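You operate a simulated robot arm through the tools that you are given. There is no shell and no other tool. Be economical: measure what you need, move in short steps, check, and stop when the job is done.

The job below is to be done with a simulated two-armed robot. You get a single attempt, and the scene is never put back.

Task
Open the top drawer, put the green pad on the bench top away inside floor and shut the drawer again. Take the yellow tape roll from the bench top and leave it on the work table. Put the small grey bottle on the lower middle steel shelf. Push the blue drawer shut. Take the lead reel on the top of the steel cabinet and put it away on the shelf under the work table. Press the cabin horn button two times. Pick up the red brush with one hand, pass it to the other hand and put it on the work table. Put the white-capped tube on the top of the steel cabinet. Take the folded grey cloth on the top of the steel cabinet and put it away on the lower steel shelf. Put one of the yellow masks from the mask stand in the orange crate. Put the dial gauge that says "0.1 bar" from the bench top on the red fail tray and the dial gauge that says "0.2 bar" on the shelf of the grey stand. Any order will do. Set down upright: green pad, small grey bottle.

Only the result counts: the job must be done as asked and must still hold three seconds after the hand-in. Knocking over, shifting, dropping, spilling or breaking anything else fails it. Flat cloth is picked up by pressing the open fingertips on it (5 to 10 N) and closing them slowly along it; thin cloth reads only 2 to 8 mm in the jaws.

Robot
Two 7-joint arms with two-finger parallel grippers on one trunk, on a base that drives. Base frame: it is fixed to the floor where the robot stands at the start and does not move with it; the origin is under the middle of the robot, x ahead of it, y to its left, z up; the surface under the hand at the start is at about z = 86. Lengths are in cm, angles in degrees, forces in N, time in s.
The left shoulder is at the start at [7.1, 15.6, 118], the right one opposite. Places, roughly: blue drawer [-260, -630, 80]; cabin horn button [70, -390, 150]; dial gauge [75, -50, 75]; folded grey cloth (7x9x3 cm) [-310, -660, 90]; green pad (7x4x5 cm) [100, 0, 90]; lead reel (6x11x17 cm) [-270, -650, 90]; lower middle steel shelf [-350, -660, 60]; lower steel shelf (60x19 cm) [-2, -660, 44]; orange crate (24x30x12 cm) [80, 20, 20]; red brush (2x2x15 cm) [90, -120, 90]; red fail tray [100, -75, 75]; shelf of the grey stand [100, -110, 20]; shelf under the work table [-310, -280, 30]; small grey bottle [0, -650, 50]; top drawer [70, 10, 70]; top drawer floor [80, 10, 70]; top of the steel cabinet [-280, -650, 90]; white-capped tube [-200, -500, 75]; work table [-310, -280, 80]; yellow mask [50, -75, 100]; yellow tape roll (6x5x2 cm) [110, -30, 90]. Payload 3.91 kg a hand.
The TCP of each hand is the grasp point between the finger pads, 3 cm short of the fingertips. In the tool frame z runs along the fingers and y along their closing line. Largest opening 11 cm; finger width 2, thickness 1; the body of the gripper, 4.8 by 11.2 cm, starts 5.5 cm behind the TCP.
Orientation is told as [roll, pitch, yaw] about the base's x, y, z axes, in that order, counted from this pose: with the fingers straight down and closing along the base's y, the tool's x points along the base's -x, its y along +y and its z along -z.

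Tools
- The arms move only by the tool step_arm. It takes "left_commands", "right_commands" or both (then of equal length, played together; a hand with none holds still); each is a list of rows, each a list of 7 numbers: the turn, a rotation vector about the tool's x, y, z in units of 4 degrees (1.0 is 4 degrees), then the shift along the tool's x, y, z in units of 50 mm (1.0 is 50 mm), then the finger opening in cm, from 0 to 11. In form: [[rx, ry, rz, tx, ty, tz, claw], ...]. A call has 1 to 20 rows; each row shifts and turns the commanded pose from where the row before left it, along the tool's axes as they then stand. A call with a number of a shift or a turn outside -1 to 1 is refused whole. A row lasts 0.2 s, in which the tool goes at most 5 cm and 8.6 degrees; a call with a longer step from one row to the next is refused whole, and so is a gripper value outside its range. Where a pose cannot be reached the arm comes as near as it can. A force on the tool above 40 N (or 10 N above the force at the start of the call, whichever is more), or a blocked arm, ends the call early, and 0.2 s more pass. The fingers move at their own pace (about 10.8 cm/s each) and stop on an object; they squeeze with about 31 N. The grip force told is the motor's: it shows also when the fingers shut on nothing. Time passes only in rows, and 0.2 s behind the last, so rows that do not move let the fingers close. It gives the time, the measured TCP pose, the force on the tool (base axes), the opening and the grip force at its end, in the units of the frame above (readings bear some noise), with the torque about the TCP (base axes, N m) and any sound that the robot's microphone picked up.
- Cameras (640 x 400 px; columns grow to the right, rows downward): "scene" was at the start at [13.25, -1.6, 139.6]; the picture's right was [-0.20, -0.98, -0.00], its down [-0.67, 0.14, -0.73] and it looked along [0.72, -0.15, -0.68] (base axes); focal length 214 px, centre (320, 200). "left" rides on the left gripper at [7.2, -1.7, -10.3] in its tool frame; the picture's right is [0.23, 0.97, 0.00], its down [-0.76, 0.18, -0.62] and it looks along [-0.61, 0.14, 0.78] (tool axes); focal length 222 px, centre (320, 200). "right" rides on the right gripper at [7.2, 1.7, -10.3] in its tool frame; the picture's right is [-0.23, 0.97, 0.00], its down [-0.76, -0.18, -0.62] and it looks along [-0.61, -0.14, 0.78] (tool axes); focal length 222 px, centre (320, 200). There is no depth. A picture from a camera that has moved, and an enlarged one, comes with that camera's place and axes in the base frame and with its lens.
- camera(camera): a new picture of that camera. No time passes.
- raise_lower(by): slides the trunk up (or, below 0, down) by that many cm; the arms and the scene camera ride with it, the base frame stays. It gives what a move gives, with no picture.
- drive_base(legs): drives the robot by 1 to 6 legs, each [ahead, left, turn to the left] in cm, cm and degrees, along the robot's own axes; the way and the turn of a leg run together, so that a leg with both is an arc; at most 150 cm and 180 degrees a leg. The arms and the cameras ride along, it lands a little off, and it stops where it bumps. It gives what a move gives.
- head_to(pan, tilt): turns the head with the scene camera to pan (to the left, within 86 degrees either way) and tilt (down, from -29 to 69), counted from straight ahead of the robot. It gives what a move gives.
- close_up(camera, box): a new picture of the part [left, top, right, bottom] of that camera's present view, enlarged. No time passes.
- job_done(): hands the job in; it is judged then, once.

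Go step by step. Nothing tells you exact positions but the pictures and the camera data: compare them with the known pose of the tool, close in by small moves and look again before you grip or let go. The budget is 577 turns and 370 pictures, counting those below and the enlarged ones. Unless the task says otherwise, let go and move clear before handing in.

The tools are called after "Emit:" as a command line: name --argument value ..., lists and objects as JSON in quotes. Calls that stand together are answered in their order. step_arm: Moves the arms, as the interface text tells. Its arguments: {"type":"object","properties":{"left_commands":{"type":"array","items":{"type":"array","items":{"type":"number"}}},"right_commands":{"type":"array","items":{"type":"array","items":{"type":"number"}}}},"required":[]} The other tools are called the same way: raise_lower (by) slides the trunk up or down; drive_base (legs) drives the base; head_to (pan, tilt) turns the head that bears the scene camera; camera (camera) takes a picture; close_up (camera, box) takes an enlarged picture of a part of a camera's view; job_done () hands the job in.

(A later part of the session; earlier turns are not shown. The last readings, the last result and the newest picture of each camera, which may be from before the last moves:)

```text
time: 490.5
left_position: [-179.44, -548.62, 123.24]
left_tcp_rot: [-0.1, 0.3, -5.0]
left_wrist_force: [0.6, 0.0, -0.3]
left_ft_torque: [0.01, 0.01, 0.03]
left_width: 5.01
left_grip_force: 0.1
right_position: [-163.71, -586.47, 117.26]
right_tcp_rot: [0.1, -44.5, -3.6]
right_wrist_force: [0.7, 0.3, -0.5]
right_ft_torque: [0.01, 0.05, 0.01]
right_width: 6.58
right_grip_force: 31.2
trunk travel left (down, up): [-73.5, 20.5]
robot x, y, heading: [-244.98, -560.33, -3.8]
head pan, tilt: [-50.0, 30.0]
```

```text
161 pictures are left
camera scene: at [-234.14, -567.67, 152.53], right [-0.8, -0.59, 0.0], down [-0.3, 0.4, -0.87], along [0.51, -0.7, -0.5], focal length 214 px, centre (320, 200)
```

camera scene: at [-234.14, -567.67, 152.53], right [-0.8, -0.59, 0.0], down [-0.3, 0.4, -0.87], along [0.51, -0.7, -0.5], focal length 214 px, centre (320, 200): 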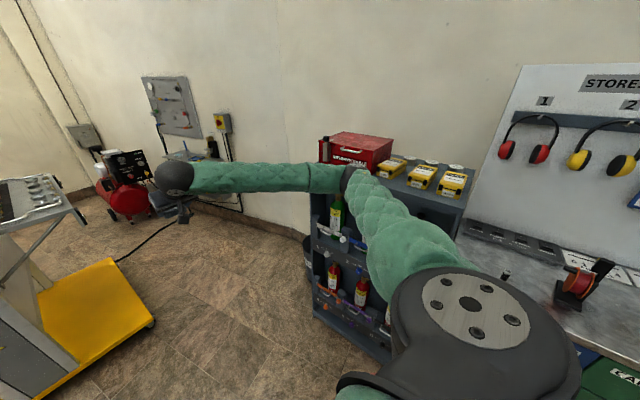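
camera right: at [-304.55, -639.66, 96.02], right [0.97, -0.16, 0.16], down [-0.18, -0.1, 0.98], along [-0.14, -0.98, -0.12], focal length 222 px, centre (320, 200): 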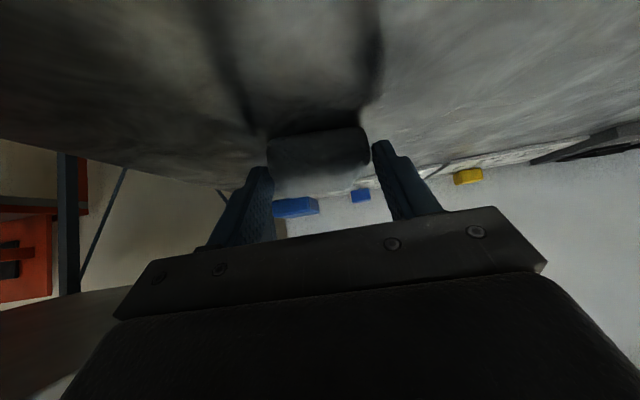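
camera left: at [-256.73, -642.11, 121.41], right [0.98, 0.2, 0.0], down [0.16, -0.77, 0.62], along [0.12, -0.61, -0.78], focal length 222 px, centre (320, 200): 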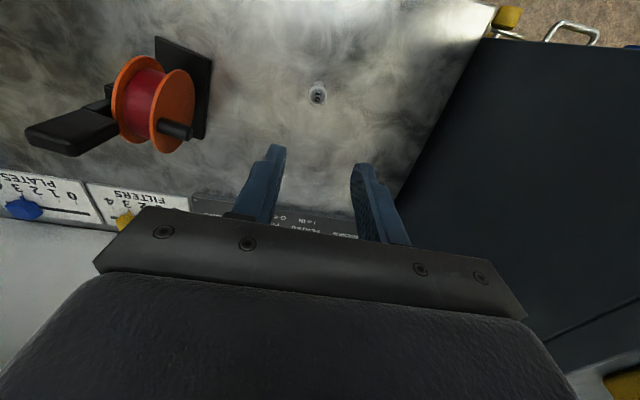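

All in place. I go on along a line further left, then turn right past the rack's end.

Emit:
drive_base --legs '[[0, 8, 3.7], [70, 0, 0]]'

Emit:
head_to --pan -15 --tilt 25

Emit:
camera --camera "scene"

```text
time: 495.0
left_position: [-111.94, -534.85, 123.26]
left_tcp_rot: [-0.2, 0.2, -0.4]
left_wrist_force: [0.4, -0.2, -1.0]
left_ft_torque: [0.01, -0.02, -0.01]
left_width: 5.0
left_grip_force: 0.0
right_position: [-93.26, -571.28, 117.17]
right_tcp_rot: [0.0, -44.5, 1.1]
right_wrist_force: [0.0, -0.2, -0.5]
right_ft_torque: [-0.03, 0.04, 0.01]
right_width: 6.53
right_grip_force: 31.1
trunk travel left (down, up): [-73.5, 20.5]
robot x, y, heading: [-176.17, -551.54, 1.1]
head pan, tilt: [-50.0, 30.0]
```

```text
time: 496.0
left_position: [-111.91, -534.77, 123.35]
left_tcp_rot: [-0.2, 0.3, -0.4]
left_wrist_force: [0.9, -0.3, 0.9]
left_ft_torque: [0.01, 0.0, -0.03]
left_width: 5.0
left_grip_force: 0.0
right_position: [-93.18, -571.16, 117.21]
right_tcp_rot: [0.0, -44.5, 1.1]
right_wrist_force: [0.1, -0.8, -0.6]
right_ft_torque: [-0.05, 0.0, 0.01]
right_width: 6.51
right_grip_force: 31.1
trunk travel left (down, up): [-73.5, 20.5]
robot x, y, heading: [-175.96, -551.53, 0.8]
head pan, tilt: [-15.0, 25.0]
```

```text
160 pictures are left
camera scene: at [-161.91, -553.64, 153.33], right [-0.24, -0.97, 0.0], down [-0.41, 0.1, -0.91], along [0.88, -0.22, -0.42], focal length 214 px, centre (320, 200)
```

scene: 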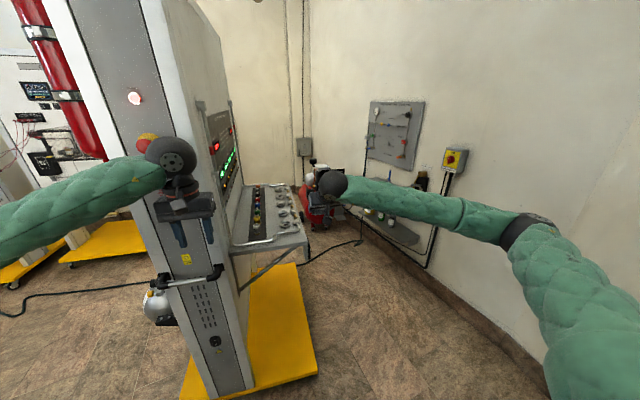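

I tuck the left hand in, then slide right and turn slightly to face the wall shelves from their right side.

Emit:
step_arm --left_commands '[[0, 0, 0, 0.5, -0.6, 0, 5], [0, 0, 0, 0.5, -0.6, 0, 5], [0, 0, 0, 0.5, -0.6, 0, 5], [0, 0, 0, 0.5, -0.6, 0, 5]]' --right_commands '[[0, 0, 0, -0.5, 0, 0.5, 2], [0, 0, 0, -0.5, 0, 0.5, 2], [0, 0, 0, -0.4, 0, 0.4, 2], [0, 0, 0, -0.2, 0, 0.2, 2]]'

Emit:
drive_base --legs '[[35, -18, 0], [20, -20, 0]]'

Emit:
camera --camera "scene"

```text
time: 497.0
left_position: [-122.18, -547.02, 123.49]
left_tcp_rot: [-0.2, 0.2, -0.4]
left_wrist_force: [-0.3, -0.6, 0.3]
left_ft_torque: [-0.01, -0.01, -0.01]
left_width: 5.0
left_grip_force: 0.1
right_position: [-81.77, -571.31, 117.19]
right_tcp_rot: [0.2, -44.5, 1.0]
right_wrist_force: [0.4, 0.3, 0.0]
right_ft_torque: [0.02, 0.05, 0.01]
right_width: 6.52
right_grip_force: 31.2
trunk travel left (down, up): [-73.5, 20.5]
robot x, y, heading: [-175.97, -551.74, 0.9]
head pan, tilt: [-15.0, 25.0]
```

```text
time: 498.8
left_position: [-100.71, -557.31, 123.41]
left_tcp_rot: [0.0, 0.3, 0.0]
left_wrist_force: [-0.5, 0.4, 0.4]
left_ft_torque: [0.01, 0.03, 0.0]
left_width: 5.01
left_grip_force: 0.0
right_position: [-59.75, -581.42, 117.6]
right_tcp_rot: [0.2, -44.8, 1.5]
right_wrist_force: [0.8, -0.3, -0.9]
right_ft_torque: [0.0, 0.01, 0.0]
right_width: 6.46
right_grip_force: 30.6
trunk travel left (down, up): [-73.5, 20.5]
robot x, y, heading: [-153.53, -562.82, 1.7]
head pan, tilt: [-15.0, 25.0]
stopped in leg 1: the robot was blocked; the commanded pose is now the measured one
```

```text
159 pictures are left
camera scene: at [-140.23, -564.81, 153.45], right [-0.23, -0.97, 0.0], down [-0.41, 0.1, -0.91], along [0.88, -0.21, -0.42], focal length 214 px, centre (320, 200)
```

scene: 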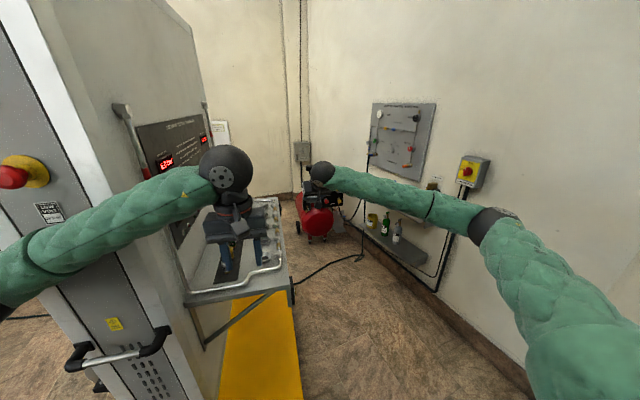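

The left arm touched the tall panel. I slide right, away from it.

Emit:
drive_base --legs '[[0, -18, 0]]'

Emit:
camera --camera "scene"

Emit:
head_to --pan 35 --tilt 25

Emit:
camera --camera "scene"

```text
time: 500.3
left_position: [-99.44, -575.51, 122.96]
left_tcp_rot: [0.0, 0.6, 0.0]
left_wrist_force: [-0.8, 0.8, -0.7]
left_ft_torque: [-0.01, 0.0, 0.02]
left_width: 5.0
left_grip_force: 0.0
right_position: [-58.68, -599.8, 117.12]
right_tcp_rot: [0.0, -44.4, 1.5]
right_wrist_force: [-0.2, -0.3, -1.3]
right_ft_torque: [-0.01, 0.02, 0.01]
right_width: 6.45
right_grip_force: 31.1
trunk travel left (down, up): [-73.5, 20.5]
robot x, y, heading: [-152.89, -581.19, 1.5]
head pan, tilt: [-15.0, 25.0]
```

```text
158 pictures are left
camera scene: at [-138.94, -582.9, 153.34], right [-0.23, -0.97, 0.0], down [-0.41, 0.1, -0.91], along [0.88, -0.21, -0.42], focal length 214 px, centre (320, 200)
```

scene: 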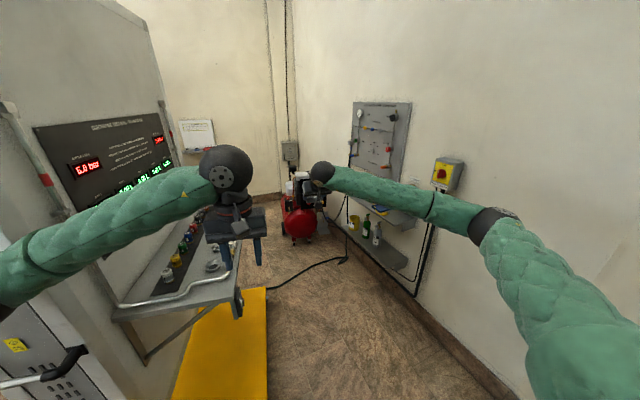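

```text
time: 501.5
left_position: [-99.6, -575.58, 122.97]
left_tcp_rot: [0.2, 0.4, 0.0]
left_wrist_force: [0.3, -0.4, 0.7]
left_ft_torque: [0.01, -0.05, -0.02]
left_width: 5.03
left_grip_force: 0.1
right_position: [-58.63, -599.85, 117.03]
right_tcp_rot: [0.0, -44.4, 1.5]
right_wrist_force: [-0.3, 0.1, -0.1]
right_ft_torque: [0.03, 0.0, -0.02]
right_width: 6.45
right_grip_force: 31.2
trunk travel left (down, up): [-73.5, 20.5]
robot x, y, heading: [-152.89, -581.35, 1.7]
head pan, tilt: [35.0, 25.0]
```

```text
157 pictures are left
camera scene: at [-140.49, -575.28, 153.34], right [0.59, -0.8, 0.0], down [-0.34, -0.25, -0.91], along [0.73, 0.54, -0.42], focal length 214 px, centre (320, 200)
```

scene: 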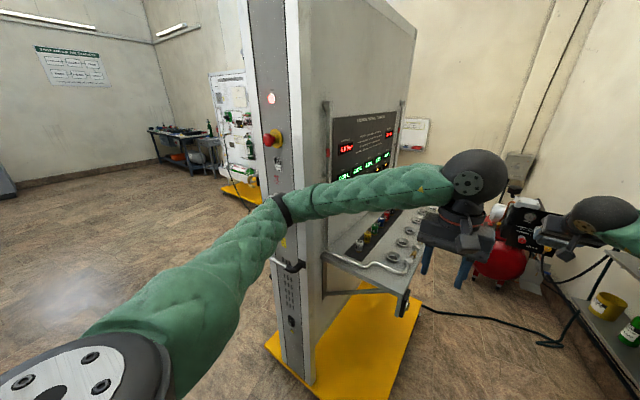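

Free again. I move to about (-113,-605), turn to heading -15, and lower the trunk 30 with the left hand kept to the inside.

Emit:
step_arm --left_commands '[[0, 0, 0, 0, -0.7, 0, 5], [0, 0, 0, 0, -0.7, 0, 5]]'

Emit:
drive_base --legs '[[15, -22, 0], [20, 0, -16]]'

Emit:
head_to --pan -5 --tilt 30

Emit:
camera --camera "scene"

```text
time: 502.3
left_position: [-100.56, -579.27, 123.27]
left_tcp_rot: [0.3, 0.5, 2.8]
left_wrist_force: [0.3, 0.3, -1.3]
left_ft_torque: [-0.03, 0.01, 0.0]
left_width: 5.01
left_grip_force: 0.1
right_position: [-59.03, -595.71, 117.74]
right_tcp_rot: [0.1, -44.8, 3.5]
right_wrist_force: [1.2, -0.8, -1.0]
right_ft_torque: [0.03, 0.0, 0.05]
right_width: 6.45
right_grip_force: 30.4
trunk travel left (down, up): [-73.5, 20.5]
robot x, y, heading: [-153.06, -580.19, 3.7]
head pan, tilt: [35.0, 25.0]
stopped in row 2 (left hand): the arm was blocked; the commanded pose is now the measured one
```

```text
time: 503.1
left_position: [-99.8, -579.42, 123.04]
left_tcp_rot: [0.4, 0.5, 3.7]
left_wrist_force: [0.5, -0.5, 0.3]
left_ft_torque: [-0.01, 0.0, 0.0]
left_width: 5.01
left_grip_force: 0.1
right_position: [-58.38, -595.79, 117.73]
right_tcp_rot: [0.2, -44.9, 4.1]
right_wrist_force: [0.4, -0.9, -0.2]
right_ft_torque: [0.02, 0.02, 0.01]
right_width: 6.43
right_grip_force: 31.1
trunk travel left (down, up): [-73.5, 20.5]
robot x, y, heading: [-152.76, -581.24, 4.2]
head pan, tilt: [35.0, 25.0]
stopped in leg 1: the robot was blocked; the commanded pose is now the measured one
```

```text
time: 504.2
left_position: [-100.09, -579.33, 123.2]
left_tcp_rot: [0.2, 0.2, 3.5]
left_wrist_force: [-0.4, 0.1, -0.3]
left_ft_torque: [0.0, -0.02, 0.01]
left_width: 5.0
left_grip_force: 0.1
right_position: [-58.58, -595.6, 118.08]
right_tcp_rot: [-0.1, -45.1, 4.1]
right_wrist_force: [-0.2, 0.1, 0.6]
right_ft_torque: [-0.01, 0.04, 0.02]
right_width: 6.41
right_grip_force: 30.7
trunk travel left (down, up): [-73.5, 20.5]
robot x, y, heading: [-152.8, -581.1, 4.1]
head pan, tilt: [-5.0, 30.0]
```

```text
156 pictures are left
camera scene: at [-139.96, -580.66, 152.71], right [-0.02, -1.0, 0.0], down [-0.49, 0.01, -0.87], along [0.87, -0.01, -0.49], focal length 214 px, centre (320, 200)
```

scene: 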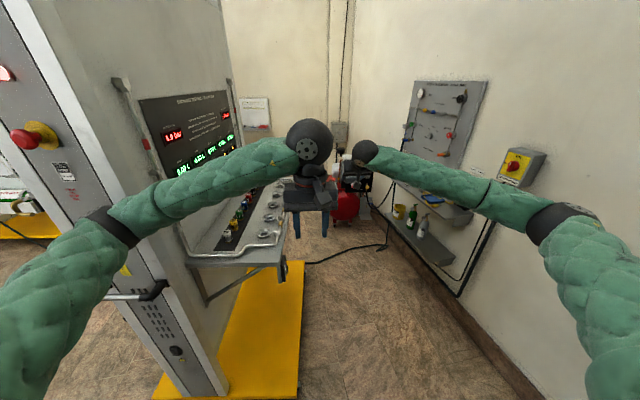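

The left elbow catches on the panel's end. I back up, slide right well clear, then go ahead.

Emit:
drive_base --legs '[[-15, 0, 0]]'

Emit:
drive_base --legs '[[0, -12, -4]]'

Emit:
head_to --pan -60 --tilt 25

Emit:
camera --camera "scene"

```text
time: 505.6
left_position: [-114.18, -580.56, 122.66]
left_tcp_rot: [0.3, 1.1, 3.4]
left_wrist_force: [0.4, -0.2, 0.2]
left_ft_torque: [0.04, -0.03, -0.01]
left_width: 5.0
left_grip_force: 0.0
right_position: [-72.81, -596.95, 116.88]
right_tcp_rot: [0.0, -44.4, 4.1]
right_wrist_force: [-0.5, 0.2, -0.6]
right_ft_torque: [-0.03, 0.03, 0.03]
right_width: 6.44
right_grip_force: 30.9
trunk travel left (down, up): [-73.5, 20.5]
robot x, y, heading: [-168.07, -582.09, 4.3]
head pan, tilt: [-5.0, 30.0]
```

```text
time: 506.8
left_position: [-113.74, -596.23, 122.55]
left_tcp_rot: [0.3, 1.0, -0.7]
left_wrist_force: [0.4, 0.5, 0.0]
left_ft_torque: [0.03, 0.0, -0.04]
left_width: 5.01
left_grip_force: 0.0
right_position: [-73.66, -615.26, 117.05]
right_tcp_rot: [0.1, -44.4, 0.0]
right_wrist_force: [0.3, -0.3, 0.3]
right_ft_torque: [0.01, 0.03, 0.01]
right_width: 6.41
right_grip_force: 31.7
trunk travel left (down, up): [-73.5, 20.5]
robot x, y, heading: [-167.67, -593.92, -0.1]
head pan, tilt: [-5.0, 30.0]
```

```text
time: 508.0
left_position: [-113.7, -596.07, 122.66]
left_tcp_rot: [0.3, 0.9, -0.8]
left_wrist_force: [-0.1, -0.4, 0.9]
left_ft_torque: [0.03, 0.05, 0.0]
left_width: 5.0
left_grip_force: 0.1
right_position: [-73.61, -615.21, 116.95]
right_tcp_rot: [0.1, -44.4, 0.0]
right_wrist_force: [-0.5, -0.8, -0.4]
right_ft_torque: [0.0, 0.0, 0.0]
right_width: 6.39
right_grip_force: 30.6
trunk travel left (down, up): [-73.5, 20.5]
robot x, y, heading: [-167.6, -594.25, -0.1]
head pan, tilt: [-60.0, 25.0]
```

```text
155 pictures are left
camera scene: at [-157.72, -601.77, 153.33], right [-0.87, -0.5, 0.0], down [-0.21, 0.37, -0.91], along [0.45, -0.78, -0.42], focal length 214 px, centre (320, 200)
```

scene: 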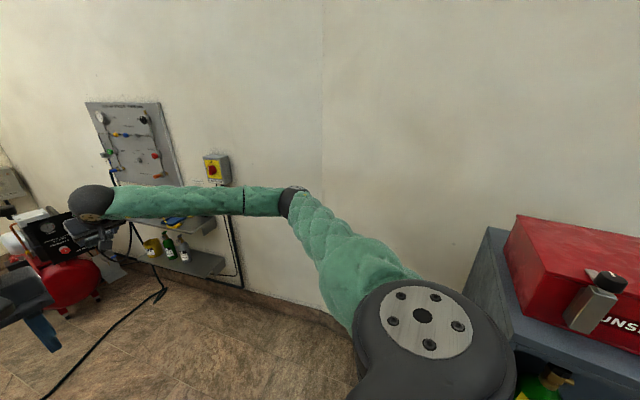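

Clear. I move ahead along y ≈ -606.

Emit:
drive_base --legs '[[20, -12, 0], [33, 0, -14]]'

Emit:
head_to --pan -5 --tilt 30

Emit:
camera --camera "scene"

```text
time: 511.6
left_position: [-63.12, -625.8, 122.55]
left_tcp_rot: [0.3, 1.0, -15.1]
left_wrist_force: [0.4, 0.2, 0.2]
left_ft_torque: [-0.01, 0.03, 0.01]
left_width: 5.01
left_grip_force: 0.1
right_position: [-29.01, -654.32, 117.05]
right_tcp_rot: [0.1, -44.3, -14.4]
right_wrist_force: [0.4, -0.1, -0.6]
right_ft_torque: [-0.02, 0.01, -0.01]
right_width: 6.35
right_grip_force: 30.8
trunk travel left (down, up): [-73.5, 20.5]
robot x, y, heading: [-114.72, -610.77, -14.4]
head pan, tilt: [-60.0, 25.0]
```

```text
time: 512.8
left_position: [-63.19, -625.74, 122.61]
left_tcp_rot: [0.2, 1.1, -14.9]
left_wrist_force: [0.0, 0.6, 0.3]
left_ft_torque: [-0.03, -0.05, 0.0]
left_width: 5.01
left_grip_force: 0.0
right_position: [-29.09, -654.22, 117.13]
right_tcp_rot: [0.0, -44.4, -14.3]
right_wrist_force: [0.1, 0.3, -0.5]
right_ft_torque: [-0.03, 0.04, -0.01]
right_width: 6.36
right_grip_force: 31.3
trunk travel left (down, up): [-73.5, 20.5]
robot x, y, heading: [-114.67, -610.43, -14.3]
head pan, tilt: [-5.0, 30.0]
```

```text
154 pictures are left
camera scene: at [-101.19, -614.59, 152.53], right [-0.33, -0.94, 0.0], down [-0.47, 0.17, -0.87], along [0.82, -0.29, -0.5], focal length 214 px, centre (320, 200)
```

scene: 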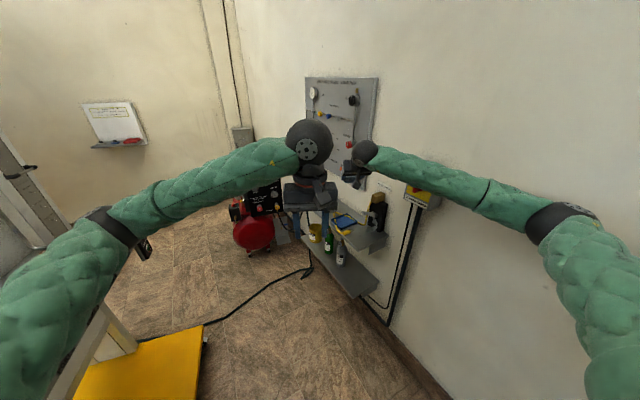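

The right hand is above the upper shelf now, so I back up 26 cm before lowering the trunk.

Emit:
drive_base --legs '[[-27, 0, 0]]'

Emit:
raise_lower --by -40

Emit:
camera --camera "scene"

Emit:
camera --camera "right"

```text
time: 514.7
left_position: [-89.77, -619.1, 122.65]
left_tcp_rot: [0.3, 1.0, -14.9]
left_wrist_force: [-0.5, 0.7, -0.3]
left_ft_torque: [-0.02, -0.02, 0.0]
left_width: 5.02
left_grip_force: 0.1
right_position: [-55.62, -647.22, 117.08]
right_tcp_rot: [0.1, -44.4, -14.1]
right_wrist_force: [0.1, 0.2, -1.2]
right_ft_torque: [-0.01, 0.04, 0.02]
right_width: 6.38
right_grip_force: 31.2
trunk travel left (down, up): [-73.5, 20.5]
robot x, y, heading: [-141.65, -603.93, -14.4]
head pan, tilt: [-5.0, 30.0]
```

```text
time: 518.5
left_position: [-89.79, -619.06, 82.62]
left_tcp_rot: [0.2, 1.0, -14.9]
left_wrist_force: [0.0, 0.3, 0.0]
left_ft_torque: [0.04, 0.01, 0.02]
left_width: 5.03
left_grip_force: 0.0
right_position: [-55.63, -647.22, 77.06]
right_tcp_rot: [0.1, -44.3, -14.1]
right_wrist_force: [-0.2, 0.2, 0.3]
right_ft_torque: [0.01, 0.01, -0.02]
right_width: 6.38
right_grip_force: 31.1
trunk travel left (down, up): [-33.5, 60.5]
robot x, y, heading: [-141.21, -603.36, -14.3]
head pan, tilt: [-5.0, 30.0]
```

```text
153 pictures are left
camera scene: at [-127.8, -607.79, 112.55], right [-0.33, -0.94, 0.0], down [-0.47, 0.16, -0.87], along [0.82, -0.28, -0.5], focal length 214 px, centre (320, 200)
```

scene: 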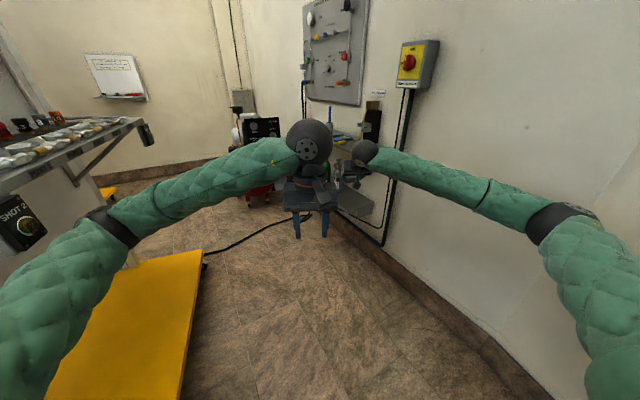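

```text
152 pictures are left
camera right: at [-67.14, -642.61, 79.43], right [0.39, 0.91, 0.16], down [0.06, -0.2, 0.98], along [0.92, -0.38, -0.13], focal length 222 px, centre (320, 200)
```

right: 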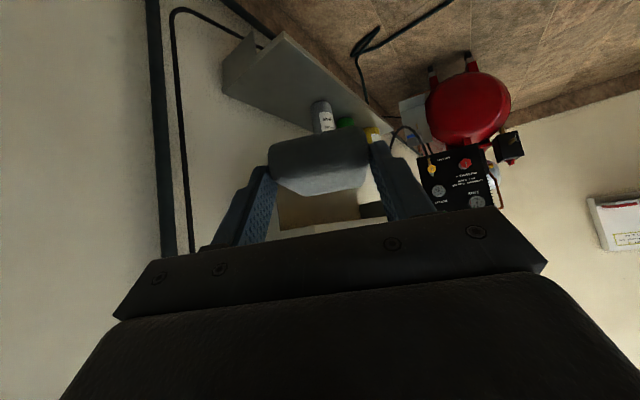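

Emit:
close_up --camera "right" --box '[200, 0, 440, 160]'

Emit:
close_up --camera "scene" --box '[280, 80, 420, 250]'

```text
2.50 times, centred on (320, 80) of right
camera zoom: at [-67.14, -642.61, 79.43], right [0.39, 0.91, 0.16], down [0.06, -0.2, 0.98], along [0.92, -0.38, -0.13], focal length 555 px, centre (320, 500)
```

zoom: 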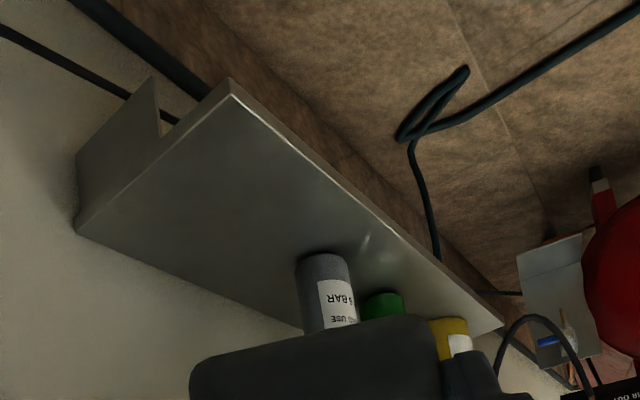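

```text
2.35 times, centred on (350, 165) of scene
camera zoom: at [-127.8, -607.79, 112.55], right [-0.33, -0.94, 0.0], down [-0.47, 0.16, -0.87], along [0.82, -0.28, -0.5], focal length 505 px, centre (249, 282)
```

zoom: 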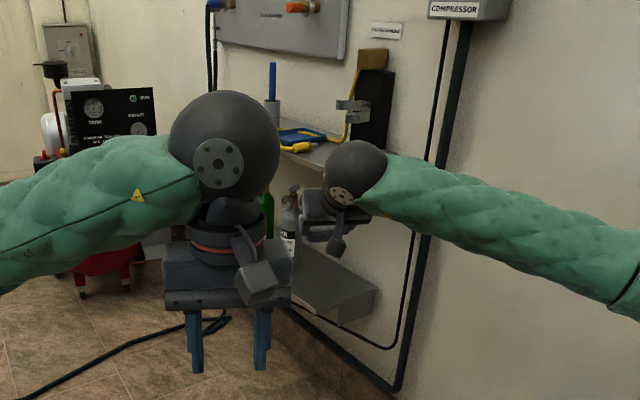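

The wall and shelf here are rotated about 13°. The shelf's front corners are [-35,-657] and [26,-644]. I center the right hand in front of the robot, step left and turn to heading -30.

Emit:
step_arm --right_commands '[[0, 0, 0, 0, 0.8, 0, 2], [0, 0, 0, 0, 0.8, 0, 2], [0, 0, 0, 0, 0.8, 0, 2], [0, 0, 0, 0, 0.8, 0, 2], [0, 0, 0, 0, 0.4, 0, 2]]' --left_commands '[[0, 0, 0, 0, 0.7, -0.5, 5], [0, 0, 0, 0, 0.7, -0.5, 5], [0, 0, 0, 0, 0.7, -0.5, 5], [0, 0, 0, 0, 0.5, -0.5, 5], [0, 0, 0, 0, 0, -0.4, 5]]'

Emit:
drive_base --legs '[[0, 10, 0], [0, 0, -16]]'

Emit:
camera --camera "scene"

```text
time: 520.0
left_position: [-86.96, -613.28, 94.21]
left_tcp_rot: [0.3, 1.7, -28.8]
left_wrist_force: [0.0, 0.0, 0.0]
left_ft_torque: [0.01, 0.0, -0.01]
left_width: 5.0
left_grip_force: 0.0
right_position: [-56.95, -642.84, 77.8]
right_tcp_rot: [-0.2, -44.8, -26.6]
right_wrist_force: [1.6, 0.5, -3.1]
right_ft_torque: [-0.08, -0.05, 0.0]
right_width: 6.4
right_grip_force: 31.0
trunk travel left (down, up): [-33.5, 60.5]
robot x, y, heading: [-138.49, -598.28, -26.8]
head pan, tilt: [-5.0, 30.0]
heard: click
stopped in row 5 (left hand): the arm was blocked; the commanded pose is now the measured one
```

```text
time: 521.5
left_position: [-81.38, -612.46, 94.81]
left_tcp_rot: [0.5, 1.0, -34.1]
left_wrist_force: [0.5, -0.8, 0.1]
left_ft_torque: [-0.01, 0.05, -0.01]
left_width: 4.99
left_grip_force: 0.1
right_position: [-54.3, -644.72, 77.7]
right_tcp_rot: [0.2, -44.6, -32.4]
right_wrist_force: [0.2, 0.1, -0.7]
right_ft_torque: [0.01, 0.02, 0.0]
right_width: 6.4
right_grip_force: 30.7
trunk travel left (down, up): [-33.5, 60.5]
robot x, y, heading: [-130.96, -591.95, -32.2]
head pan, tilt: [-5.0, 30.0]
stopped in leg 2: the robot was blocked; the commanded pose is now the measured one
```

```text
149 pictures are left
camera scene: at [-119.62, -600.68, 112.64], right [-0.61, -0.8, 0.0], down [-0.4, 0.31, -0.87], along [0.69, -0.52, -0.5], focal length 214 px, centre (320, 200)
```

scene: 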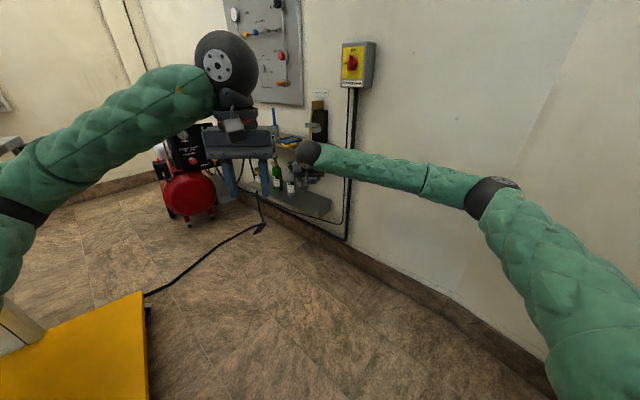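

A click was heard as the left arm was blocked — I must see what it touched.

Emit:
head_to --pan 75 --tilt 25

Emit:
camera --camera "scene"

```text
time: 523.0
left_position: [-81.24, -612.43, 94.43]
left_tcp_rot: [0.7, 1.3, -34.1]
left_wrist_force: [0.4, 0.2, -0.2]
left_ft_torque: [0.05, 0.01, 0.0]
left_width: 5.01
left_grip_force: 0.1
right_position: [-54.12, -644.71, 77.4]
right_tcp_rot: [0.2, -44.6, -32.4]
right_wrist_force: [-0.5, -0.5, -0.7]
right_ft_torque: [0.01, 0.02, 0.0]
right_width: 6.41
right_grip_force: 30.4
trunk travel left (down, up): [-33.5, 60.5]
robot x, y, heading: [-130.57, -591.97, -32.3]
head pan, tilt: [75.0, 25.0]
```

```text
148 pictures are left
camera scene: at [-120.01, -589.08, 113.38], right [0.68, -0.73, 0.0], down [-0.31, -0.28, -0.91], along [0.67, 0.62, -0.42], focal length 214 px, centre (320, 200)
```

scene: 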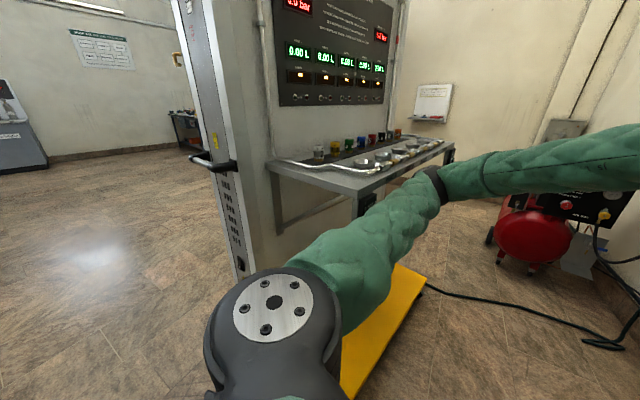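

Emit:
close_up --camera "scene" --box '[265, 0, 405, 110]'

Emit:
close_up --camera "scene" --box '[330, 120, 460, 230]'

```text
3.64 times, centred on (335, 55) of scene
camera zoom: at [-120.01, -589.08, 113.38], right [0.68, -0.73, 0.0], down [-0.31, -0.28, -0.91], along [0.67, 0.62, -0.42], focal length 780 px, centre (266, 727)
```

zoom: 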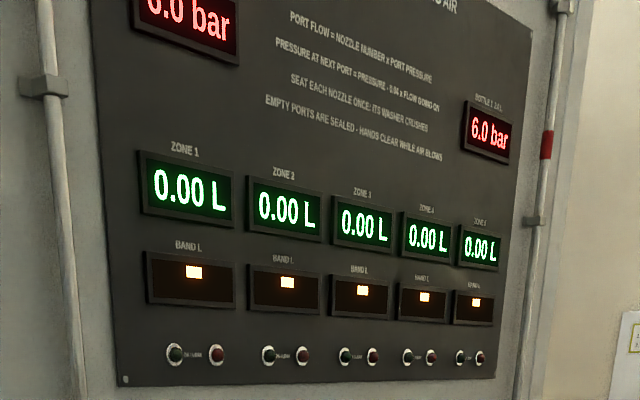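

```text
3.64 times, centred on (395, 175) of scene
camera zoom: at [-120.01, -589.08, 113.38], right [0.68, -0.73, 0.0], down [-0.31, -0.28, -0.91], along [0.67, 0.62, -0.42], focal length 780 px, centre (47, 291)
```

zoom: 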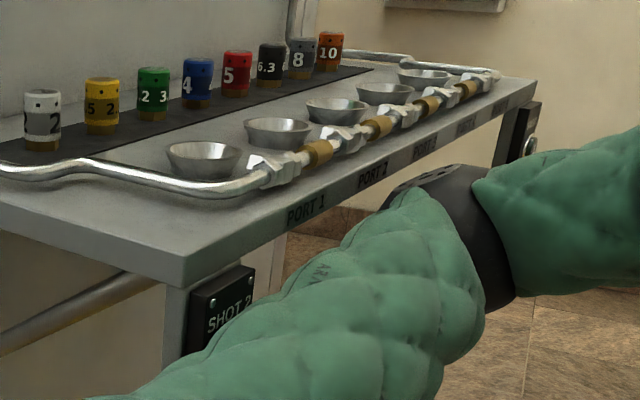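

The elbow brushed the "SHOT 2" box under the tray; the displays still read as before. I move right, away from it, and then ahead in small legs.

Emit:
drive_base --legs '[[0, -14, 3]]'

Emit:
head_to --pan 0 --tilt 30

Emit:
camera --camera "scene"

Emit:
camera --camera "right"

```text
time: 524.3
left_position: [-87.23, -621.56, 94.56]
left_tcp_rot: [0.4, 1.1, -31.2]
left_wrist_force: [-0.3, -0.7, -0.1]
left_ft_torque: [0.05, 0.0, -0.01]
left_width: 5.01
left_grip_force: 0.0
right_position: [-58.67, -652.58, 77.57]
right_tcp_rot: [-0.1, -44.6, -29.3]
right_wrist_force: [0.0, -0.5, -1.0]
right_ft_torque: [0.03, 0.0, 0.04]
right_width: 6.37
right_grip_force: 30.8
trunk travel left (down, up): [-33.5, 60.5]
robot x, y, heading: [-138.06, -604.31, -29.3]
head pan, tilt: [75.0, 25.0]
```

```text
time: 525.8
left_position: [-87.25, -621.46, 94.6]
left_tcp_rot: [0.2, 1.1, -31.2]
left_wrist_force: [0.4, 0.2, 0.8]
left_ft_torque: [0.02, 0.01, -0.03]
left_width: 5.01
left_grip_force: 0.0
right_position: [-58.64, -652.32, 77.61]
right_tcp_rot: [-0.3, -44.7, -29.3]
right_wrist_force: [-0.5, 0.4, 0.2]
right_ft_torque: [-0.02, 0.03, 0.02]
right_width: 6.38
right_grip_force: 30.7
trunk travel left (down, up): [-33.5, 60.5]
robot x, y, heading: [-138.27, -604.11, -29.5]
head pan, tilt: [0.0, 30.0]
```

```text
145 pictures are left
camera scene: at [-125.72, -610.94, 112.54], right [-0.49, -0.87, 0.0], down [-0.44, 0.25, -0.87], along [0.75, -0.42, -0.5], focal length 214 px, centre (320, 200)
```

scene: 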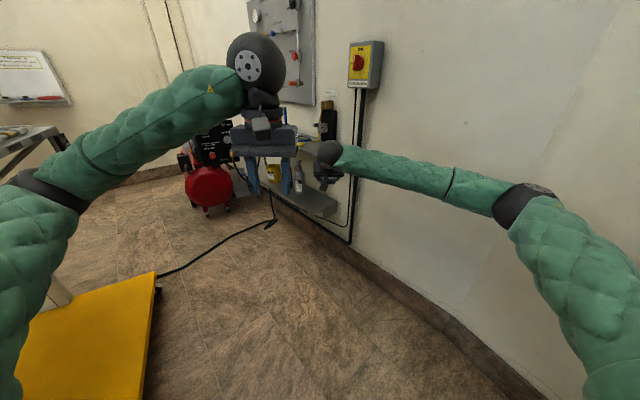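

```text
144 pictures are left
camera right: at [-68.62, -644.89, 79.86], right [0.62, 0.77, 0.16], down [0.0, -0.2, 0.98], along [0.79, -0.61, -0.13], focal length 222 px, centre (320, 200)
```

right: 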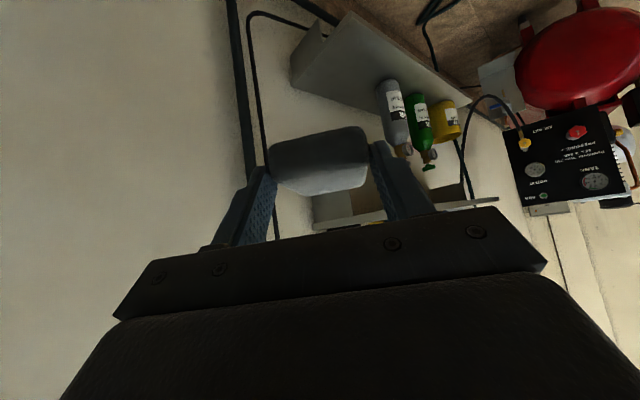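

Good view of the shelf with the three bottles. I lower the trunk 20 more and advance 26 cm.

Emit:
raise_lower --by -20

Emit:
drive_base --legs '[[12, 3, 0]]'

Emit:
camera --camera "right"

Emit:
camera --camera "scene"

```text
time: 528.0
left_position: [-87.27, -621.33, 74.48]
left_tcp_rot: [0.3, 1.2, -31.3]
left_wrist_force: [0.2, -0.6, 0.0]
left_ft_torque: [0.01, 0.04, 0.0]
left_width: 5.01
left_grip_force: 0.1
right_position: [-58.74, -652.4, 57.54]
right_tcp_rot: [-0.3, -44.7, -29.1]
right_wrist_force: [1.2, -0.7, 0.0]
right_ft_torque: [0.04, 0.05, 0.0]
right_width: 6.38
right_grip_force: 30.7
trunk travel left (down, up): [-13.5, 80.5]
robot x, y, heading: [-137.7, -604.43, -29.5]
head pan, tilt: [0.0, 30.0]
```

```text
time: 529.2
left_position: [-75.46, -624.73, 74.58]
left_tcp_rot: [0.2, 1.1, -31.2]
left_wrist_force: [0.5, 0.0, 0.4]
left_ft_torque: [0.0, 0.0, 0.0]
left_width: 5.03
left_grip_force: 0.1
right_position: [-46.78, -655.67, 57.63]
right_tcp_rot: [-0.3, -44.7, -29.2]
right_wrist_force: [-0.5, 0.2, 0.1]
right_ft_torque: [0.0, 0.0, -0.01]
right_width: 6.34
right_grip_force: 31.0
trunk travel left (down, up): [-13.5, 80.5]
robot x, y, heading: [-126.28, -607.43, -29.2]
head pan, tilt: [0.0, 30.0]
```

```text
143 pictures are left
camera right: at [-56.72, -648.13, 59.82], right [0.62, 0.77, 0.16], down [0.0, -0.2, 0.98], along [0.79, -0.61, -0.13], focal length 222 px, centre (320, 200)
```

right: 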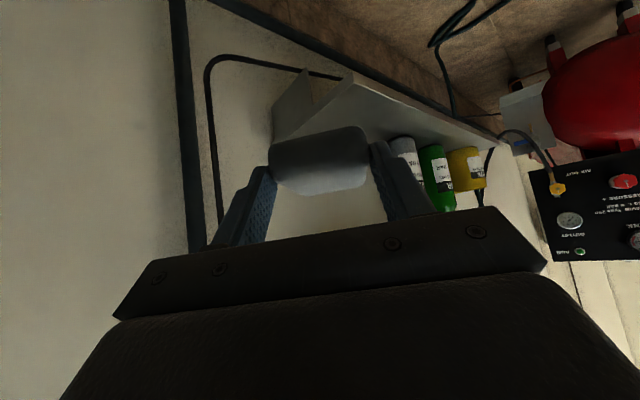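

```text
142 pictures are left
camera scene: at [-113.83, -614.21, 92.52], right [-0.49, -0.87, 0.0], down [-0.44, 0.25, -0.87], along [0.75, -0.42, -0.5], focal length 214 px, centre (320, 200)
```

scene: 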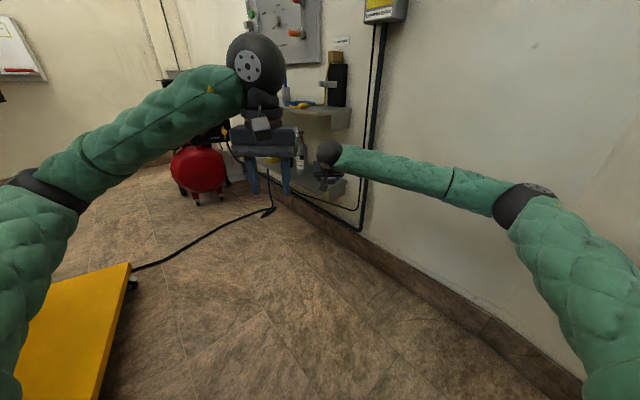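

Emit:
drive_base --legs '[[12, 0, 0]]'

Emit:
step_arm --right_commands '[[0, 0, 0, -0.3, 0.3, 0.3, 2], [0, 0, 0, -0.3, 0.3, 0.3, 2], [0, 0, 0, -0.4, 0.25, 0.4, 2], [0, 0, 0, -0.4, 0, 0.4, 2], [0, 0, 0, -0.3, 0, 0.3, 2]]'

Emit:
camera --camera "right"

Emit:
camera --camera "scene"

```text
time: 530.4
left_position: [-64.9, -630.63, 74.55]
left_tcp_rot: [0.3, 1.1, -31.4]
left_wrist_force: [-0.4, 0.5, 0.1]
left_ft_torque: [0.01, 0.0, -0.04]
left_width: 5.02
left_grip_force: 0.1
right_position: [-36.52, -661.71, 57.43]
right_tcp_rot: [-0.3, -44.8, -29.3]
right_wrist_force: [0.5, -0.4, -0.4]
right_ft_torque: [-0.02, 0.03, 0.03]
right_width: 6.36
right_grip_force: 31.0
trunk travel left (down, up): [-13.5, 80.5]
robot x, y, heading: [-115.53, -613.76, -29.4]
head pan, tilt: [0.0, 30.0]
```

```text
time: 531.6
left_position: [-64.99, -630.64, 74.6]
left_tcp_rot: [0.2, 1.1, -31.3]
left_wrist_force: [0.0, -0.5, 0.2]
left_ft_torque: [-0.06, -0.01, -0.03]
left_width: 5.03
left_grip_force: 0.0
right_position: [-23.8, -663.81, 57.31]
right_tcp_rot: [-0.4, -44.7, -29.3]
right_wrist_force: [-0.6, -0.7, -0.8]
right_ft_torque: [0.01, 0.06, 0.02]
right_width: 6.38
right_grip_force: 31.2
trunk travel left (down, up): [-13.5, 80.5]
robot x, y, heading: [-115.36, -613.33, -29.7]
head pan, tilt: [0.0, 30.0]
```

```text
141 pictures are left
camera right: at [-33.72, -656.33, 59.59], right [0.62, 0.77, 0.16], down [0.0, -0.2, 0.98], along [0.78, -0.61, -0.13], focal length 222 px, centre (320, 200)
```

right: 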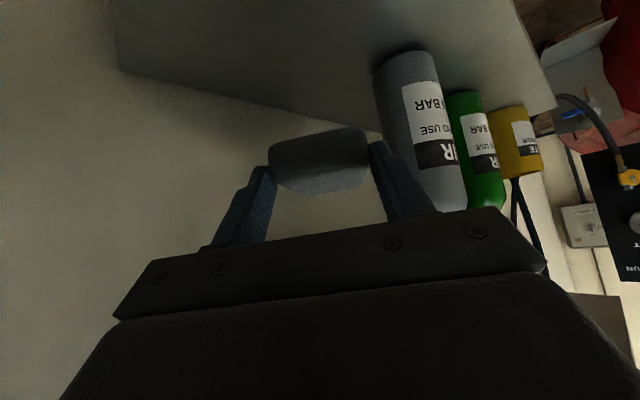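

```text
140 pictures are left
camera scene: at [-103.4, -620.13, 92.53], right [-0.49, -0.87, 0.0], down [-0.44, 0.25, -0.87], along [0.75, -0.43, -0.5], focal length 214 px, centre (320, 200)
```

scene: 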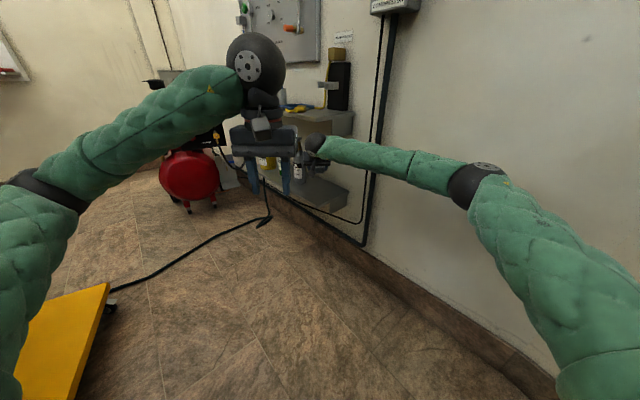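

Positioned over the shelf, bottle clear. I lower the cloth to the shelf.

Emit:
step_arm --right_commands '[[0, 0, 0, 0.35, 0, 0.35, 2], [0, 0, 0, 0.35, 0, 0.35, 2], [0, 0, 0, 0.3, 0, 0.3, 2], [0, 0, 0, 0.15, 0, 0.15, 2]]'

Emit:
camera --camera "right"

```text
time: 532.6
left_position: [-64.92, -630.71, 74.53]
left_tcp_rot: [0.2, 1.2, -31.3]
left_wrist_force: [-0.2, 1.0, -0.2]
left_ft_torque: [0.0, -0.01, -0.01]
left_width: 5.04
left_grip_force: 0.1
right_position: [-23.85, -663.97, 49.31]
right_tcp_rot: [-0.3, -44.7, -29.3]
right_wrist_force: [0.8, -0.5, -0.6]
right_ft_torque: [-0.01, 0.0, 0.02]
right_width: 6.37
right_grip_force: 31.4
trunk travel left (down, up): [-13.5, 80.5]
robot x, y, heading: [-116.01, -613.36, -29.3]
head pan, tilt: [0.0, 30.0]
```

```text
139 pictures are left
camera right: at [-33.77, -656.37, 51.57], right [0.62, 0.77, 0.16], down [0.0, -0.2, 0.98], along [0.78, -0.61, -0.13], focal length 222 px, centre (320, 200)
```

right: 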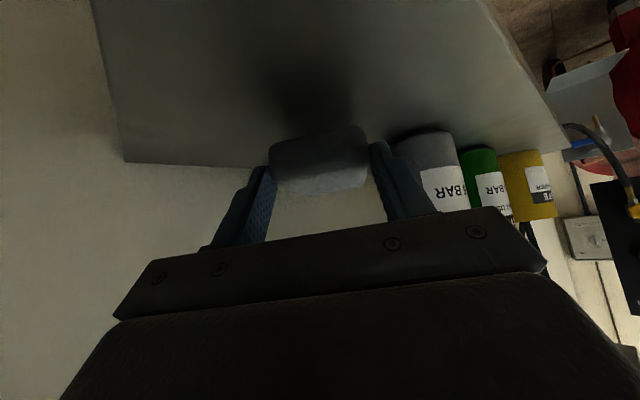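

Emit:
step_arm --right_commands '[[0, 0, 0, 0.08, 0, 0.08, 2], [0, 0, 0, 0.07, 0, 0.07, 2], [0, 0, 0, 0.05, 0, 0.05, 2]]'

```text
time: 533.4
left_position: [-64.95, -630.74, 74.52]
left_tcp_rot: [0.2, 1.0, -31.3]
left_wrist_force: [-0.5, 0.1, 0.5]
left_ft_torque: [-0.03, 0.05, 0.0]
left_width: 5.02
left_grip_force: 0.0
right_position: [-23.98, -663.96, 47.89]
right_tcp_rot: [-0.3, -44.6, -29.3]
right_wrist_force: [-0.1, -0.1, -1.2]
right_ft_torque: [0.01, 0.01, -0.03]
right_width: 6.37
right_grip_force: 30.7
trunk travel left (down, up): [-13.5, 80.5]
robot x, y, heading: [-115.83, -613.44, -29.3]
head pan, tilt: [0.0, 30.0]
```

Emit:
step_arm --right_commands '[[0, 0, 0, 0.04, 0, 0.04, 2], [0, 0, 0, 0.04, 0, 0.04, 2], [0, 0, 0, 0.04, 0, 0.04, 2]]'

```text
time: 534.2
left_position: [-65.07, -630.52, 74.77]
left_tcp_rot: [0.2, 1.0, -31.3]
left_wrist_force: [1.1, -0.2, -0.5]
left_ft_torque: [0.01, 0.0, 0.01]
left_width: 5.01
left_grip_force: 0.1
right_position: [-23.98, -663.96, 47.79]
right_tcp_rot: [-0.2, -45.1, -29.4]
right_wrist_force: [8.1, -2.8, 31.4]
right_ft_torque: [-0.36, -0.82, 0.03]
right_width: 6.37
right_grip_force: 31.2
trunk travel left (down, up): [-13.5, 80.5]
robot x, y, heading: [-115.7, -612.79, -29.5]
head pan, tilt: [0.0, 30.0]
```

Contact. I ease up a little, release, and draw back along the tool.

Emit:
step_arm --right_commands '[[0, 0, 0, -0.06, 0, -0.06, 2], [0, 0, 0, 0, 0, 0, 7], [0, 0, 0, 0, 0, 0, 8], [0, 0, 0, 0, 0, 0, 8.5], [0, 0, 0, 0, 0, -0.3, 8.5], [0, 0, 0, 0, 0, -0.6, 8.5], [0, 0, 0, 0, 0, -0.8, 8.5], [0, 0, 0, 0, 0, -0.8, 8.5]]'

Emit:
camera --camera "right"

```text
time: 536.0
left_position: [-64.97, -630.64, 74.53]
left_tcp_rot: [0.2, 1.1, -31.3]
left_wrist_force: [-0.2, 0.5, -0.4]
left_ft_torque: [-0.02, 0.04, 0.0]
left_width: 5.02
left_grip_force: 0.1
right_position: [-31.52, -659.87, 56.26]
right_tcp_rot: [-0.4, -44.8, -29.3]
right_wrist_force: [0.9, -0.5, 0.4]
right_ft_torque: [0.04, -0.02, 0.03]
right_width: 8.49
right_grip_force: 0.0
trunk travel left (down, up): [-13.5, 80.5]
robot x, y, heading: [-115.6, -613.44, -29.5]
head pan, tilt: [0.0, 30.0]
```

```text
138 pictures are left
camera right: at [-41.47, -652.12, 58.69], right [0.62, 0.77, 0.16], down [0.0, -0.2, 0.98], along [0.78, -0.61, -0.13], focal length 222 px, centre (320, 200)
```

right: 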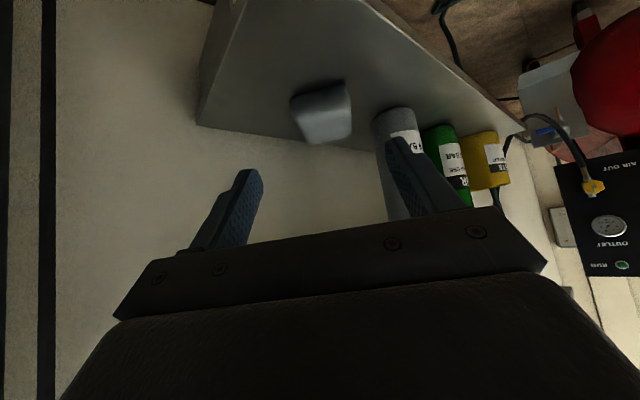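

The cloth lies flat on the shelf. Now the grey bottle at [-7.5,-661.5]: I shift the hand left, advance the base 11 cm and check alignment.

Emit:
step_arm --right_commands '[[0, 0, 0, 0, 0.7, -0.1, 8.5], [0, 0, 0, 0, 0.7, 0, 8.5], [0, 0, 0, 0, 0.7, 0, 8.5]]'

Emit:
drive_base --legs '[[10, 0, 0]]'

Emit:
camera --camera "right"

Emit:
camera --camera "scene"

```text
time: 536.8
left_position: [-64.96, -630.79, 74.5]
left_tcp_rot: [0.2, 1.1, -31.3]
left_wrist_force: [-0.5, -1.2, 0.1]
left_ft_torque: [0.02, 0.01, 0.0]
left_width: 5.01
left_grip_force: 0.0
right_position: [-26.7, -650.32, 56.68]
right_tcp_rot: [-0.3, -44.7, -29.4]
right_wrist_force: [-0.2, 0.2, 0.0]
right_ft_torque: [0.02, 0.0, 0.0]
right_width: 8.48
right_grip_force: 0.0
trunk travel left (down, up): [-13.5, 80.5]
robot x, y, heading: [-115.93, -613.16, -29.6]
head pan, tilt: [0.0, 30.0]
```

```text
time: 538.0
left_position: [-55.99, -635.83, 74.6]
left_tcp_rot: [0.2, 1.1, -31.4]
left_wrist_force: [-0.7, 0.3, 0.8]
left_ft_torque: [0.02, 0.02, -0.01]
left_width: 5.02
left_grip_force: 0.1
right_position: [-17.86, -655.38, 56.61]
right_tcp_rot: [-0.2, -44.8, -29.3]
right_wrist_force: [-0.4, 0.6, -0.2]
right_ft_torque: [0.0, -0.03, 0.03]
right_width: 8.49
right_grip_force: 0.0
trunk travel left (down, up): [-13.5, 80.5]
robot x, y, heading: [-106.8, -618.43, -29.5]
head pan, tilt: [0.0, 30.0]
```

```text
137 pictures are left
camera right: at [-27.75, -647.69, 58.85], right [0.62, 0.77, 0.16], down [0.0, -0.2, 0.98], along [0.78, -0.61, -0.13], focal length 222 px, centre (320, 200)
```

right: 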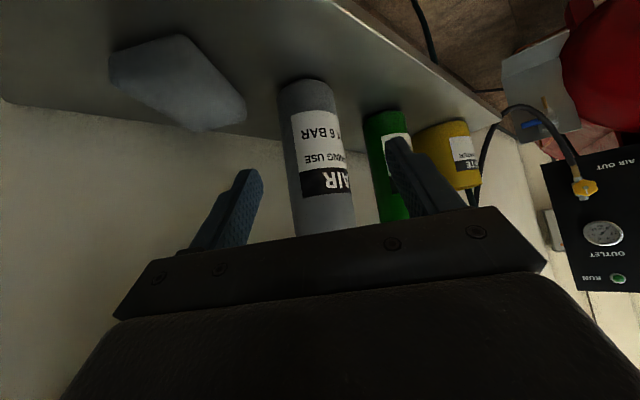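

```text
136 pictures are left
camera scene: at [-94.47, -625.17, 92.52], right [-0.49, -0.87, 0.0], down [-0.44, 0.25, -0.87], along [0.75, -0.43, -0.5], focal length 214 px, centre (320, 200)
```

scene: 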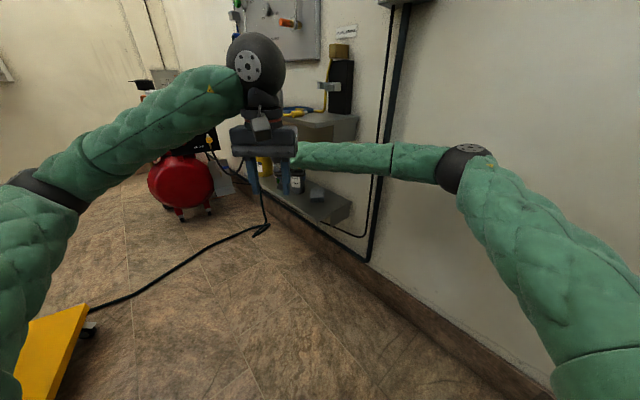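

Bottle axis ≈ [-8.3,-661.8]. I lower to z 51 and advance around it.

Emit:
step_arm --right_commands '[[0, 0, 0, 0.4, -0.18, 0.4, 8.5], [0, 0, 0, 0.38, 0, 0.38, 8.5], [0, 0, 0, -0.34, 0, 0.34, 8.5], [0, 0, 0, -0.34, 0, 0.34, 8.5], [0, 0, 0, -0.34, 0, 0.34, 8.5]]'

Emit:
camera --camera "right"

```text
time: 539.2
left_position: [-56.1, -635.79, 74.54]
left_tcp_rot: [0.2, 1.0, -31.5]
left_wrist_force: [-0.8, -0.2, 0.1]
left_ft_torque: [-0.03, -0.02, 0.0]
left_width: 5.03
left_grip_force: 0.0
right_position: [-12.17, -659.53, 51.22]
right_tcp_rot: [-0.3, -44.8, -29.4]
right_wrist_force: [-0.4, 0.5, 1.1]
right_ft_torque: [0.01, -0.03, 0.02]
right_width: 8.49
right_grip_force: 0.0
trunk travel left (down, up): [-13.5, 80.5]
robot x, y, heading: [-106.86, -618.55, -29.6]
head pan, tilt: [0.0, 30.0]
```

```text
135 pictures are left
camera right: at [-22.15, -652.02, 53.43], right [0.62, 0.77, 0.16], down [0.0, -0.2, 0.98], along [0.78, -0.61, -0.13], focal length 222 px, centre (320, 200)
```

right: 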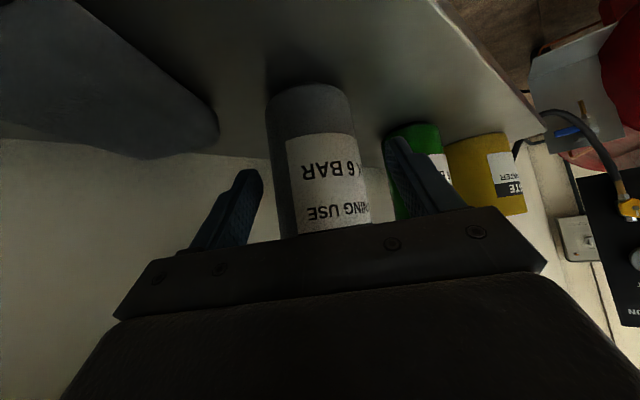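

Emit:
step_arm --right_commands '[[0, 0, 0, -0.17, 0, 0.17, 8.5], [0, 0, 0, -0.17, 0, 0.17, 8.5], [0, 0, 0, 0, 0, 0, 7], [0, 0, 0, 0, 0, 0, 6], [0, 0, 0, 0, 0, 0, 4], [0, 0, 0, 0, 0, 0, 3], [0, 0, 0, 0, 0, 0, 3]]'

Emit:
camera --camera "right"

```text
time: 540.8
left_position: [-56.01, -635.77, 74.49]
left_tcp_rot: [0.3, 1.1, -31.4]
left_wrist_force: [-0.2, 0.0, -0.2]
left_ft_torque: [-0.02, 0.02, -0.01]
left_width: 5.0
left_grip_force: 0.1
right_position: [-10.03, -660.84, 51.18]
right_tcp_rot: [-0.3, -44.7, -29.3]
right_wrist_force: [-1.3, -3.3, 0.4]
right_ft_torque: [-0.27, 0.01, -0.11]
right_width: 6.02
right_grip_force: 30.9
trunk travel left (down, up): [-13.5, 80.5]
robot x, y, heading: [-106.64, -618.08, -29.5]
head pan, tilt: [0.0, 30.0]
```

```text
134 pictures are left
camera right: at [-19.97, -653.21, 53.35], right [0.62, 0.77, 0.16], down [0.0, -0.2, 0.98], along [0.78, -0.61, -0.13], focal length 222 px, centre (320, 200)
```

right: 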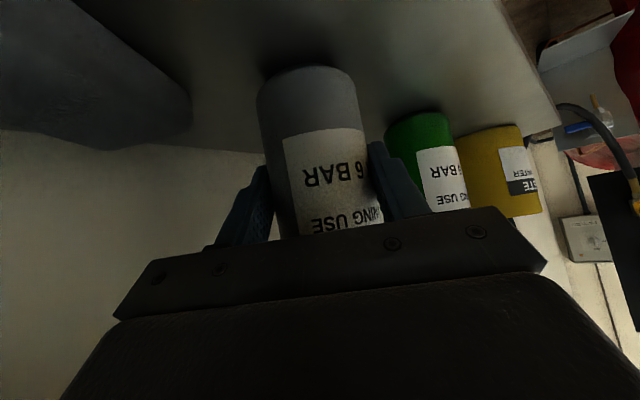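

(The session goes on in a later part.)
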